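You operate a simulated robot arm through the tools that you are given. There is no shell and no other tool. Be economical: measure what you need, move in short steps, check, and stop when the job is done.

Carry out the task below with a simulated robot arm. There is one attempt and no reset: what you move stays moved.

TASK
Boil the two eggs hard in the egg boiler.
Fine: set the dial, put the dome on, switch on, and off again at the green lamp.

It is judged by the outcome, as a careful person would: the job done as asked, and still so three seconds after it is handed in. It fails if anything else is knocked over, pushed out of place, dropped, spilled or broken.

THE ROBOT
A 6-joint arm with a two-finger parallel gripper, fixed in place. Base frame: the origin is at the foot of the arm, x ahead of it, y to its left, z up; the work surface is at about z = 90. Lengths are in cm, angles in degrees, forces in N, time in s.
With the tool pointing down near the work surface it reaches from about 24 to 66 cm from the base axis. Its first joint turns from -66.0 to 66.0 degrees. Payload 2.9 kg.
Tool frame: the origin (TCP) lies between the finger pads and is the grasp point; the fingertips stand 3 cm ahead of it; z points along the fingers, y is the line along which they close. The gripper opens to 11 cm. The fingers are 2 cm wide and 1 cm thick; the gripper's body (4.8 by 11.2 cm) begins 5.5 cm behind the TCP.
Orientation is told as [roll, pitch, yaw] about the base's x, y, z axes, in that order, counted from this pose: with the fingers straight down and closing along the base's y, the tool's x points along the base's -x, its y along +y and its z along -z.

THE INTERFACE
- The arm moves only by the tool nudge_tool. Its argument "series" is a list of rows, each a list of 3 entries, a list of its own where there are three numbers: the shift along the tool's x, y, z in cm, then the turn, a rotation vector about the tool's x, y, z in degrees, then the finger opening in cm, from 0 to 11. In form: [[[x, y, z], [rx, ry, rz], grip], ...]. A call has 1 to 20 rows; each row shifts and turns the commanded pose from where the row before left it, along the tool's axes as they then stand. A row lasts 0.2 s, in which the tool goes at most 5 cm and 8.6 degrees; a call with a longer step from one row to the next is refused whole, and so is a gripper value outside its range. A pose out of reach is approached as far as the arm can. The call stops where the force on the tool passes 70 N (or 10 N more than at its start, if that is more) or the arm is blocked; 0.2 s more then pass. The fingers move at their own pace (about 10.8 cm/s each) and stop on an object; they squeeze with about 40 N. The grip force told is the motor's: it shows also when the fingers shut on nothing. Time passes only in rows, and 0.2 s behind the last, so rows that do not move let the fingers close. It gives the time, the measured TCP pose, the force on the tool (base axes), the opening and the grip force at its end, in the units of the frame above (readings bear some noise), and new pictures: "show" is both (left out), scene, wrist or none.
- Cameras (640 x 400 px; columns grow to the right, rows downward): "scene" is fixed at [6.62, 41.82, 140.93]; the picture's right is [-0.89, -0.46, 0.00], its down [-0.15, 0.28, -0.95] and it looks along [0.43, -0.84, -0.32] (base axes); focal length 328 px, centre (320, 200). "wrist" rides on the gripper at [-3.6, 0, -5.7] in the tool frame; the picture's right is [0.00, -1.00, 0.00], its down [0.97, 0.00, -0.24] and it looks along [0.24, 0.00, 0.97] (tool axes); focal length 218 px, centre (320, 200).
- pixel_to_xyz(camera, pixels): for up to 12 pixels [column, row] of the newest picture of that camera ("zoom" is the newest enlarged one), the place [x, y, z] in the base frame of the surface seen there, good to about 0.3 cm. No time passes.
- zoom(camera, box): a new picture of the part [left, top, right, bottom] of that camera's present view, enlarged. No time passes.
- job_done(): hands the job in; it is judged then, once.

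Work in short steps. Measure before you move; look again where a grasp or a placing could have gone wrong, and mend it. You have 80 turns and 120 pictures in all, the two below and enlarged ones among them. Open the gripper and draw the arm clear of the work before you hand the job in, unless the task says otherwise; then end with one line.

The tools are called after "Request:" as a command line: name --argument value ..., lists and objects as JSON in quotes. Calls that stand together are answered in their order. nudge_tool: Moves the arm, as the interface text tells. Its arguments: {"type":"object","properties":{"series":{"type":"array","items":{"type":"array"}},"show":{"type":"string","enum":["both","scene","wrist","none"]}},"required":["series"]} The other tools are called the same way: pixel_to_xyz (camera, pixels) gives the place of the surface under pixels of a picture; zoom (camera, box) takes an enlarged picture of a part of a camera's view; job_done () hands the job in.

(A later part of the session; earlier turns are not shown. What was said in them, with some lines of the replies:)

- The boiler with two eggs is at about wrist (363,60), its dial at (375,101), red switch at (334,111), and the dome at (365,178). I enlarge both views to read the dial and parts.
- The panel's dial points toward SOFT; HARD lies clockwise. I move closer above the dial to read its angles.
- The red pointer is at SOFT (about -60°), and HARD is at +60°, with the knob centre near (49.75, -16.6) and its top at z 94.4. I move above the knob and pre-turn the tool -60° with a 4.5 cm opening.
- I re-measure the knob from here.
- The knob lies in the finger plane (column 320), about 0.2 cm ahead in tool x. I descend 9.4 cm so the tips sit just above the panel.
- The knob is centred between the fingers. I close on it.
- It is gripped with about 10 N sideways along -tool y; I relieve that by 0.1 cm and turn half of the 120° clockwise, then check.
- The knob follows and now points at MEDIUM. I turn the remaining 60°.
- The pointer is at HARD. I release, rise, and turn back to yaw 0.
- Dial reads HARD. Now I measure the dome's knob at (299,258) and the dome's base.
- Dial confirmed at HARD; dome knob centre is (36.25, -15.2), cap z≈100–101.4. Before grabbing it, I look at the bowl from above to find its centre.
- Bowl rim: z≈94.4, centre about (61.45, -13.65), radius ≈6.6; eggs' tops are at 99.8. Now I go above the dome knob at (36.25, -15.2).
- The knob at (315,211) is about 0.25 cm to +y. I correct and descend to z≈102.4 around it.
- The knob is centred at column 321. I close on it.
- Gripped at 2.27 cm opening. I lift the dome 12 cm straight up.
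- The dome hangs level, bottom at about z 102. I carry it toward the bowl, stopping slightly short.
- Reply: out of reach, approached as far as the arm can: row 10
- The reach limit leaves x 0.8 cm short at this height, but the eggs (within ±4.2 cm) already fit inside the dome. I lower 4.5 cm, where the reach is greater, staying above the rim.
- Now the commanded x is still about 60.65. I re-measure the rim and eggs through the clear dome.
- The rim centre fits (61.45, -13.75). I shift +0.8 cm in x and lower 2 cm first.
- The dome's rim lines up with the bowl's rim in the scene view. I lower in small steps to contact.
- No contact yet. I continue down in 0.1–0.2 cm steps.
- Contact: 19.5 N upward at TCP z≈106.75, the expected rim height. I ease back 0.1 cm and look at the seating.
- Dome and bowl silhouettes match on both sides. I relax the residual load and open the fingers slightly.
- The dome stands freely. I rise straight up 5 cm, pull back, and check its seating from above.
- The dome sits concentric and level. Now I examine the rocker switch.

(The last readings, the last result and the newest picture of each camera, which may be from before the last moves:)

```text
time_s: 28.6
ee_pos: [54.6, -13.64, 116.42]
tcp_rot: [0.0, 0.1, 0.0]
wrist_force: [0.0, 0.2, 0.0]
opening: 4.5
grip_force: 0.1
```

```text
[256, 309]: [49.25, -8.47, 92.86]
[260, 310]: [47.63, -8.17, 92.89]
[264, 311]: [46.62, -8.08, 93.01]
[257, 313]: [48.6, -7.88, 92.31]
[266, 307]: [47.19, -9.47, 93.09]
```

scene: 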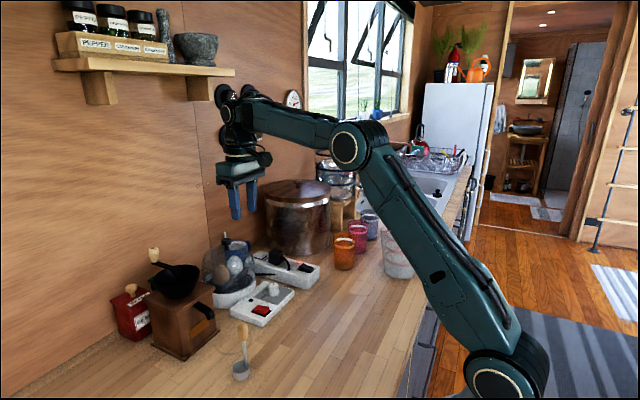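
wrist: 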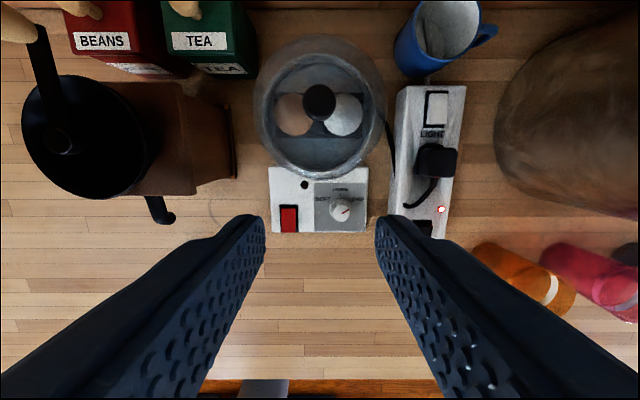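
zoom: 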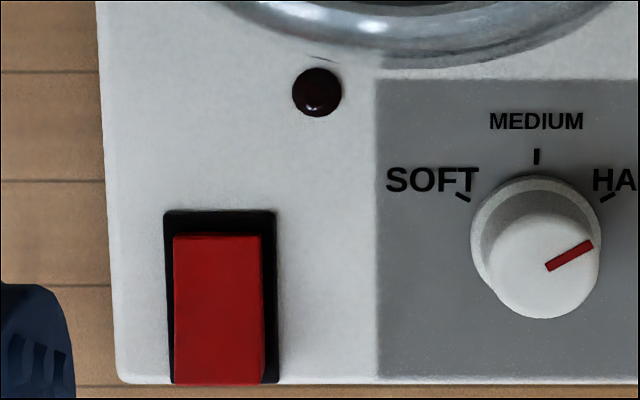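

The rocker's near end (x≈46.9) is raised (z 93.2) and the far end down: it is off. I move with closed fingers above the near end at (46.5, -9.5).

Request:
nudge_tool --series '[[[1.6, 0.83, 3.0], [0, 0, 0], 0], [[1.6, 0.83, 3.0], [0, 0, 0], 0], [[1.6, 0.83, 3.0], [0, 0, 0], 0], [[1.6, 0.83, 3.0], [0, 0, 0], 0], [[1.6, 0.83, 3.0], [0, 0, 0], 0], [[0, 0, 2.0], [0, 0, 0], 0], [[0, 0, 0], [0, 0, 0], 0]]'

Request:
zoom --camera "scene" --box '[225, 240, 305, 330]'

```text
time_s: 30.2
ee_pos: [46.42, -9.43, 99.21]
tcp_rot: [-0.1, 0.0, 0.0]
wrist_force: [0.1, 0.7, 0.4]
opening: 0.01
grip_force: 37.8
```

scene: 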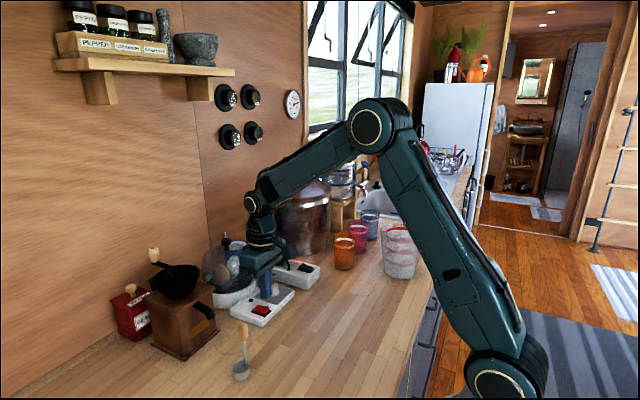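
wrist: 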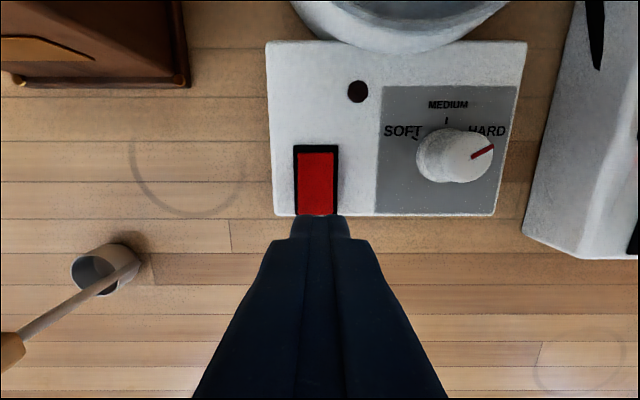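

```text
4.44 times, centred on (265, 285) of scene
```

zoom: 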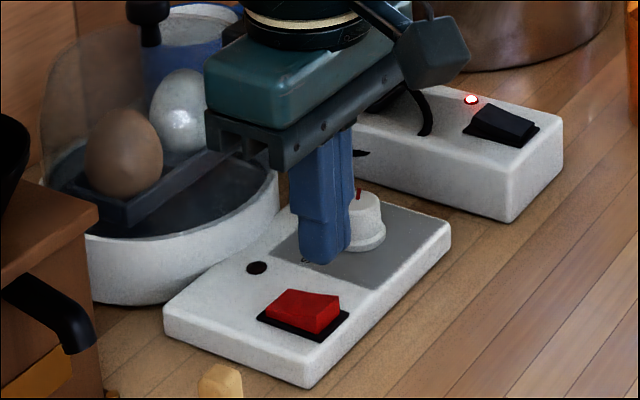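

Fingertips are about 3 cm above the rocker's raised end, aligned at column 319. I press down ~3.5 cm in slowing steps.

Request:
nudge_tool --series '[[[0, 0, 1.5], [0, 0, 0], 0], [[0, 0, 1.2], [0, 0, 0], 0], [[0, 0, 0.3], [0, 0, 0], 0], [[0, 0, 0.2], [0, 0, 0], 0], [[0, 0, 0.2], [0, 0, 0], 0], [[0, 0, 0.1], [0, 0, 0], 0]]'

Request:
zoom --camera "scene" --box '[245, 280, 285, 320]'

```text
time_s: 31.6
ee_pos: [46.65, -9.42, 95.98]
tcp_rot: [-0.1, -0.2, -0.1]
wrist_force: [-8.5, -1.7, 26.1]
opening: 0.03
grip_force: 37.2
```

scene: 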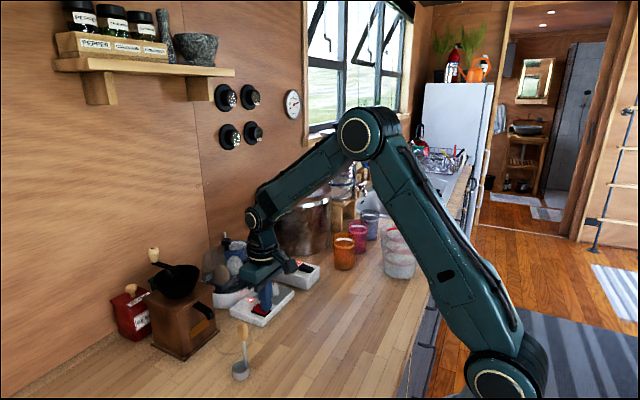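
wrist: 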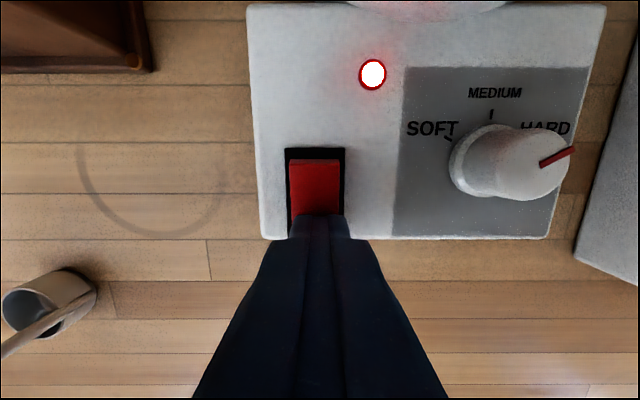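

```text
10.00 times, centred on (265, 300) of scene
```

zoom: 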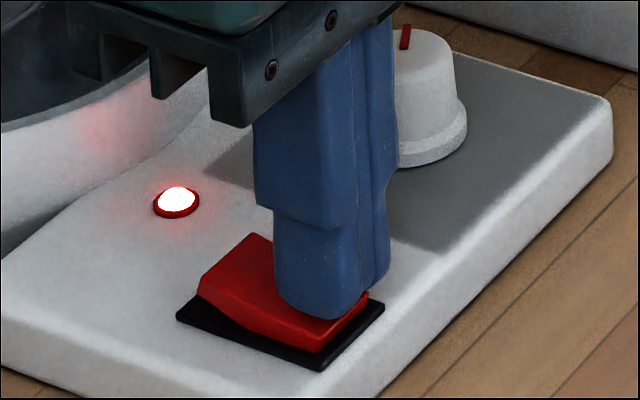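

Lamp turned red: it is on. I rise and shift 2.8 cm ahead so the tips are ready above the rocker's far end, and watch the lamp.

Request:
nudge_tool --series '[[[0, 0, -1.5], [0, 0, 0], 0], [[0, 0, -1.5], [0, 0, 0], 0], [[-1.4, 0, 0], [0, 0, 0], 0], [[-1.4, 0, 0], [0, 0, 0], 0], [[0, 0, 0], [0, 0, 0], 0]]'

Request:
zoom --camera "scene" --box '[235, 270, 305, 330]'

```text
time_s: 32.8
ee_pos: [49.38, -9.44, 98.73]
tcp_rot: [0.0, 0.0, 0.0]
wrist_force: [-0.3, -0.3, -0.4]
opening: 0.0
grip_force: 37.8
```

scene: 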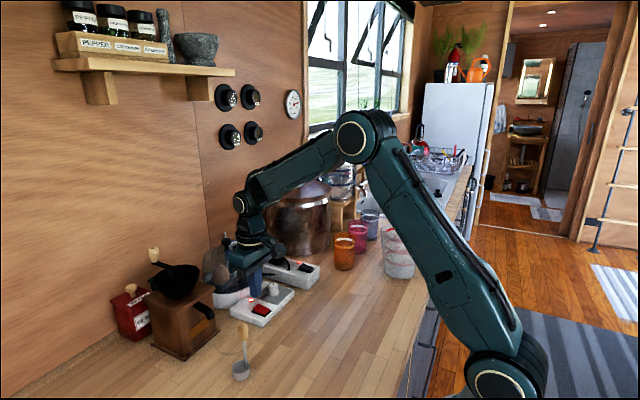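
wrist: 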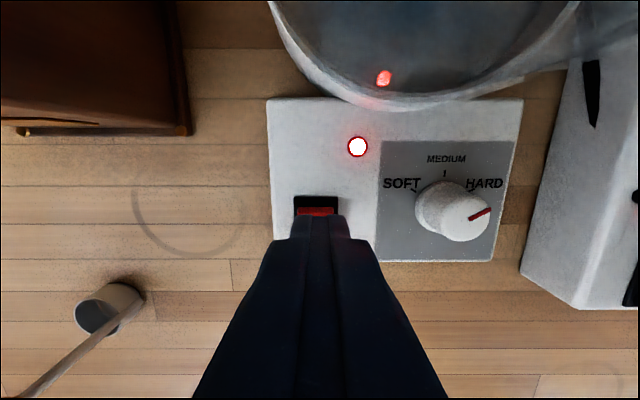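

```text
6.67 times, centred on (270, 300) of scene
```

zoom: 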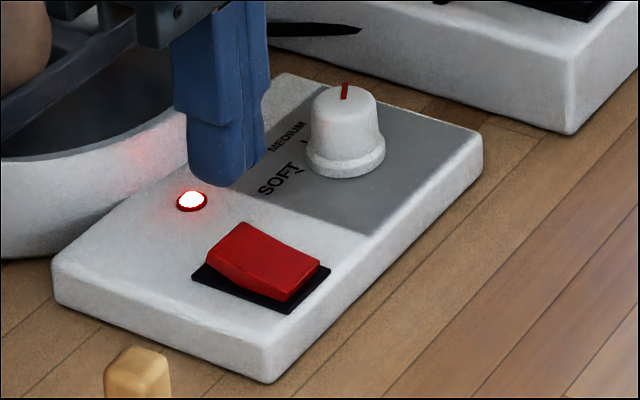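

Lamp red, rocker stays on. I wait and watch the lamp in the wrist view.

Request:
nudge_tool --series '[[[0, 0, 0], [0, 0, 0], 0], [[0, 0, 0], [0, 0, 0], 0], [[0, 0, 0], [0, 0, 0], 0], [[0, 0, 0], [0, 0, 0], 0], [[0, 0, 0], [0, 0, 0], 0], [[0, 0, 0], [0, 0, 0], 0], [[0, 0, 0], [0, 0, 0], 0], [[0, 0, 0], [0, 0, 0], 0], [[0, 0, 0], [0, 0, 0], 0], [[0, 0, 0], [0, 0, 0], 0]]' --show "wrist"

```text
time_s: 35.0
ee_pos: [49.32, -9.44, 98.64]
tcp_rot: [0.1, 0.0, 0.0]
wrist_force: [0.3, -0.1, -0.8]
opening: 0.0
grip_force: 37.9
```

wrist: 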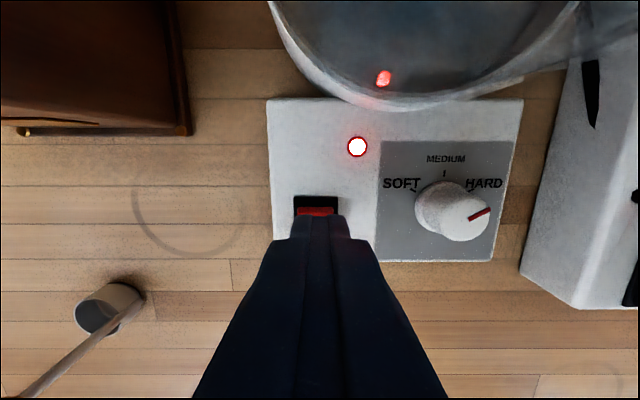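

Still red; I keep waiting.

Request:
nudge_tool --series '[[[0, 0, 0], [0, 0, 0], 0], [[0, 0, 0], [0, 0, 0], 0], [[0, 0, 0], [0, 0, 0], 0], [[0, 0, 0], [0, 0, 0], 0], [[0, 0, 0], [0, 0, 0], 0], [[0, 0, 0], [0, 0, 0], 0], [[0, 0, 0], [0, 0, 0], 0], [[0, 0, 0], [0, 0, 0], 0], [[0, 0, 0], [0, 0, 0], 0], [[0, 0, 0], [0, 0, 0], 0]]' --show "wrist"

```text
time_s: 37.2
ee_pos: [49.25, -9.41, 98.75]
tcp_rot: [0.0, 0.0, 0.0]
wrist_force: [-0.2, -0.4, -0.2]
opening: 0.0
grip_force: 37.5
```

wrist: 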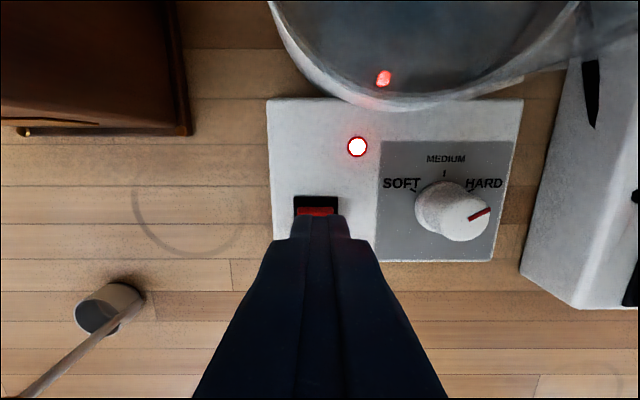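

Request:
nudge_tool --series '[[[0, 0, 0], [0, 0, 0], 0], [[0, 0, 0], [0, 0, 0], 0], [[0, 0, 0], [0, 0, 0], 0], [[0, 0, 0], [0, 0, 0], 0], [[0, 0, 0], [0, 0, 0], 0], [[0, 0, 0], [0, 0, 0], 0], [[0, 0, 0], [0, 0, 0], 0], [[0, 0, 0], [0, 0, 0], 0], [[0, 0, 0], [0, 0, 0], 0], [[0, 0, 0], [0, 0, 0], 0]]' --show "wrist"

```text
time_s: 39.4
ee_pos: [49.27, -9.5, 98.75]
tcp_rot: [0.0, 0.0, 0.1]
wrist_force: [-0.1, -0.5, -0.4]
opening: 0.0
grip_force: 37.6
```

wrist: 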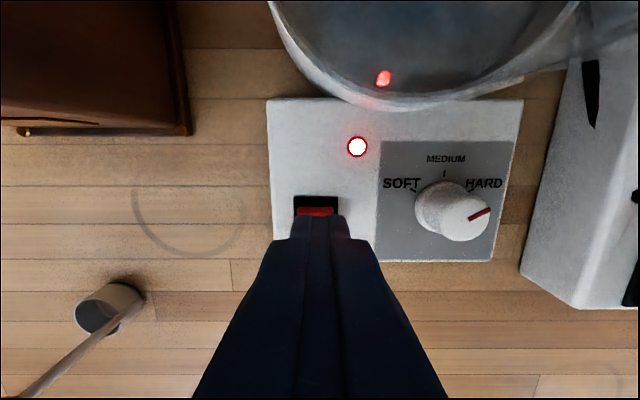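

Still red at 39.4 s; waiting on.

Request:
nudge_tool --series '[[[0, 0, 0], [0, 0, 0], 0], [[0, 0, 0], [0, 0, 0], 0], [[0, 0, 0], [0, 0, 0], 0], [[0, 0, 0], [0, 0, 0], 0], [[0, 0, 0], [0, 0, 0], 0], [[0, 0, 0], [0, 0, 0], 0], [[0, 0, 0], [0, 0, 0], 0], [[0, 0, 0], [0, 0, 0], 0], [[0, 0, 0], [0, 0, 0], 0], [[0, 0, 0], [0, 0, 0], 0], [[0, 0, 0], [0, 0, 0], 0], [[0, 0, 0], [0, 0, 0], 0]]' --show "wrist"

```text
time_s: 42.0
ee_pos: [49.31, -9.46, 98.79]
tcp_rot: [0.0, 0.1, 0.1]
wrist_force: [-0.1, 0.6, 0.4]
opening: 0.01
grip_force: 37.9
```

wrist: 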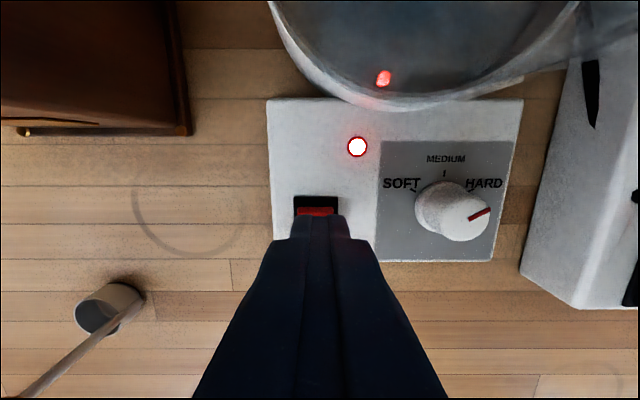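

Request:
nudge_tool --series '[[[0, 0, 0], [0, 0, 0], 0], [[0, 0, 0], [0, 0, 0], 0], [[0, 0, 0], [0, 0, 0], 0], [[0, 0, 0], [0, 0, 0], 0], [[0, 0, 0], [0, 0, 0], 0], [[0, 0, 0], [0, 0, 0], 0], [[0, 0, 0], [0, 0, 0], 0], [[0, 0, 0], [0, 0, 0], 0], [[0, 0, 0], [0, 0, 0], 0], [[0, 0, 0], [0, 0, 0], 0], [[0, 0, 0], [0, 0, 0], 0], [[0, 0, 0], [0, 0, 0], 0]]' --show "wrist"

```text
time_s: 44.6
ee_pos: [49.3, -9.47, 98.72]
tcp_rot: [0.0, 0.0, 0.1]
wrist_force: [-0.2, 0.0, 0.0]
opening: 0.0
grip_force: 37.4
```

wrist: 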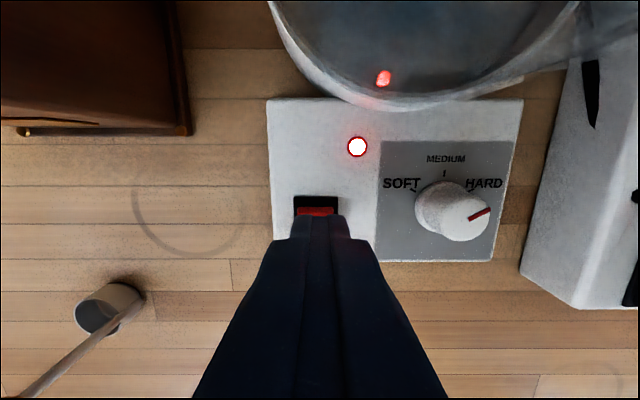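

Still red at 44.6 s (13 s on); waiting on.

Request:
nudge_tool --series '[[[0, 0, 0], [0, 0, 0], 0], [[0, 0, 0], [0, 0, 0], 0], [[0, 0, 0], [0, 0, 0], 0], [[0, 0, 0], [0, 0, 0], 0], [[0, 0, 0], [0, 0, 0], 0], [[0, 0, 0], [0, 0, 0], 0], [[0, 0, 0], [0, 0, 0], 0], [[0, 0, 0], [0, 0, 0], 0], [[0, 0, 0], [0, 0, 0], 0], [[0, 0, 0], [0, 0, 0], 0], [[0, 0, 0], [0, 0, 0], 0], [[0, 0, 0], [0, 0, 0], 0]]' --show "wrist"

```text
time_s: 47.2
ee_pos: [49.27, -9.43, 98.7]
tcp_rot: [0.0, 0.1, 0.0]
wrist_force: [-0.2, 0.3, -1.0]
opening: 0.0
grip_force: 38.1
```

wrist: 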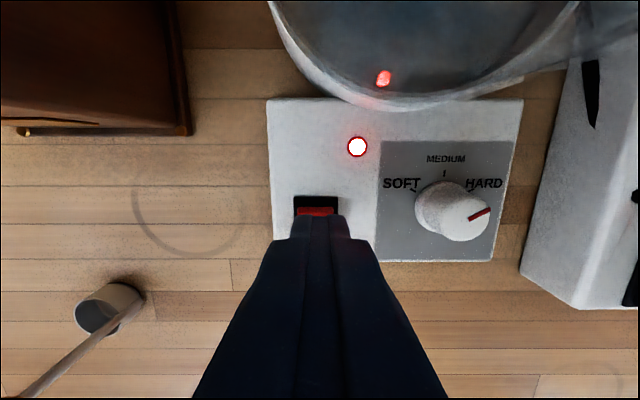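

Request:
nudge_tool --series '[[[0, 0, 0], [0, 0, 0], 0], [[0, 0, 0], [0, 0, 0], 0], [[0, 0, 0], [0, 0, 0], 0], [[0, 0, 0], [0, 0, 0], 0], [[0, 0, 0], [0, 0, 0], 0], [[0, 0, 0], [0, 0, 0], 0], [[0, 0, 0], [0, 0, 0], 0], [[0, 0, 0], [0, 0, 0], 0], [[0, 0, 0], [0, 0, 0], 0], [[0, 0, 0], [0, 0, 0], 0], [[0, 0, 0], [0, 0, 0], 0], [[0, 0, 0], [0, 0, 0], 0]]' --show "wrist"

```text
time_s: 49.8
ee_pos: [49.38, -9.31, 98.89]
tcp_rot: [-0.1, 0.0, 0.0]
wrist_force: [0.0, 0.1, -0.7]
opening: 0.01
grip_force: 37.6
```

wrist: 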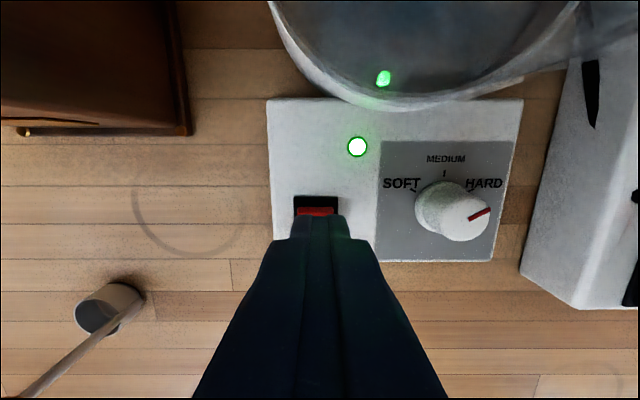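

Green. I press the rocker's far end now, 3 cm down, then lift.

Request:
nudge_tool --series '[[[0, 0, 1.2], [0, 0, 0], 0], [[0, 0, 1.0], [0, 0, 0], 0], [[0, 0, 0.4], [0, 0, 0], 0], [[0, 0, 0.2], [0, 0, 0], 0], [[0, 0, 0.15], [0, 0, 0], 0], [[0, 0, 0], [0, 0, 0], 0]]' --show "wrist"

Request:
zoom --camera "scene" --box '[245, 280, 285, 320]'

```text
time_s: 51.2
ee_pos: [49.26, -9.51, 95.97]
tcp_rot: [0.0, -0.2, -0.1]
wrist_force: [-1.0, 3.3, 22.7]
opening: 0.0
grip_force: 37.7
```

wrist: 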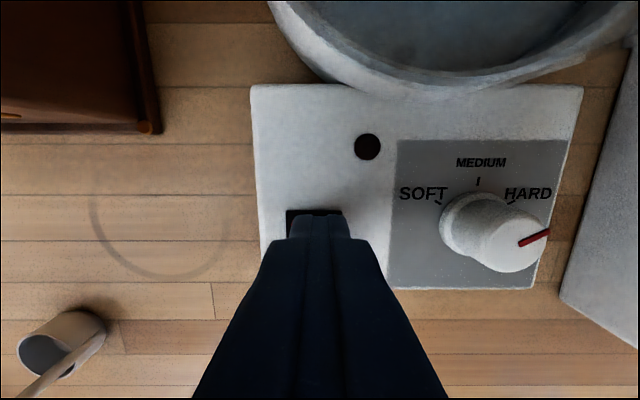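

```text
10.00 times, centred on (265, 300) of scene
```

zoom: 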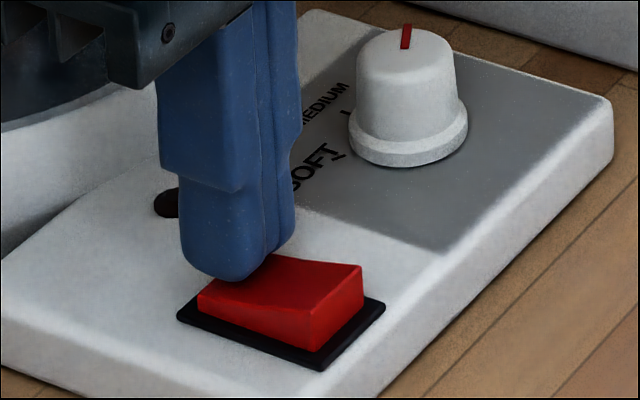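

The lamp is out and the rocker is back off. I rise, draw clear and open the gripper.

Request:
nudge_tool --series '[[[0, 0, -2], [0, 0, 0], 0], [[0, 0, -4], [0, 0, 0], 0], [[1, 0, -4], [0, 0, 0], 0], [[3, 0, -4], [0, 0, 0], 4], [[3, 0, -4], [0, 0, 0], 8], [[3, 0, -4], [0, 0, 0], 8], [[0, 0, 0], [0, 0, 0], 8]]'

Request:
zoom --camera "scene" --box '[190, 220, 300, 330]'

```text
time_s: 52.8
ee_pos: [39.07, -9.44, 117.71]
tcp_rot: [0.0, 0.0, 0.1]
wrist_force: [-0.4, -0.6, -1.0]
opening: 8.0
grip_force: 0.1
```

scene: 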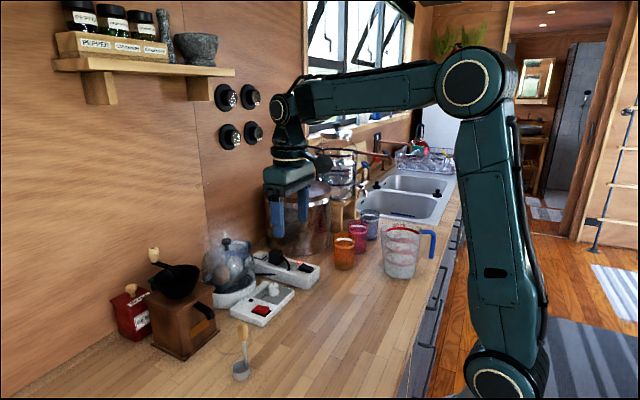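
wrist: 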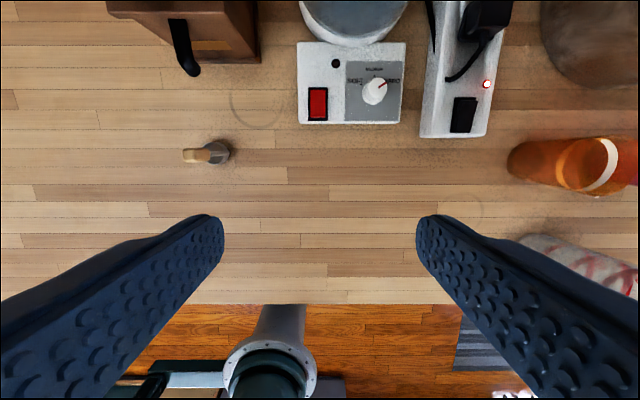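

```text
3.64 times, centred on (245, 275) of scene
```

zoom: 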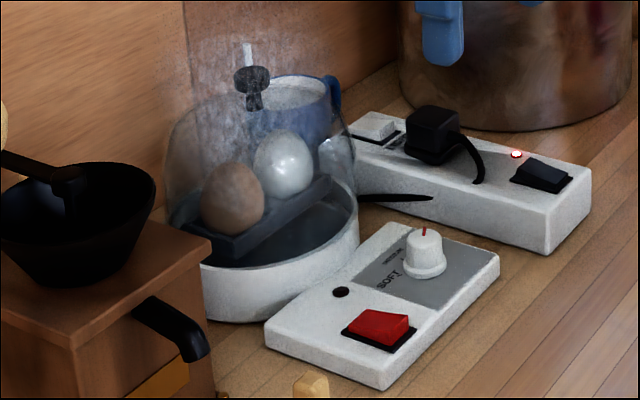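

The boiler is off with its lamp out, the dial is at HARD, the dome is on with some steam, and everything else is in place. I hand the job in.

Request:
job_done

```text
The job is handed in.
```

The two eggs were boiled at HARD with the dome on, and I switched the boiler off about 1.5 s after I saw the lamp green; nothing else was moved.
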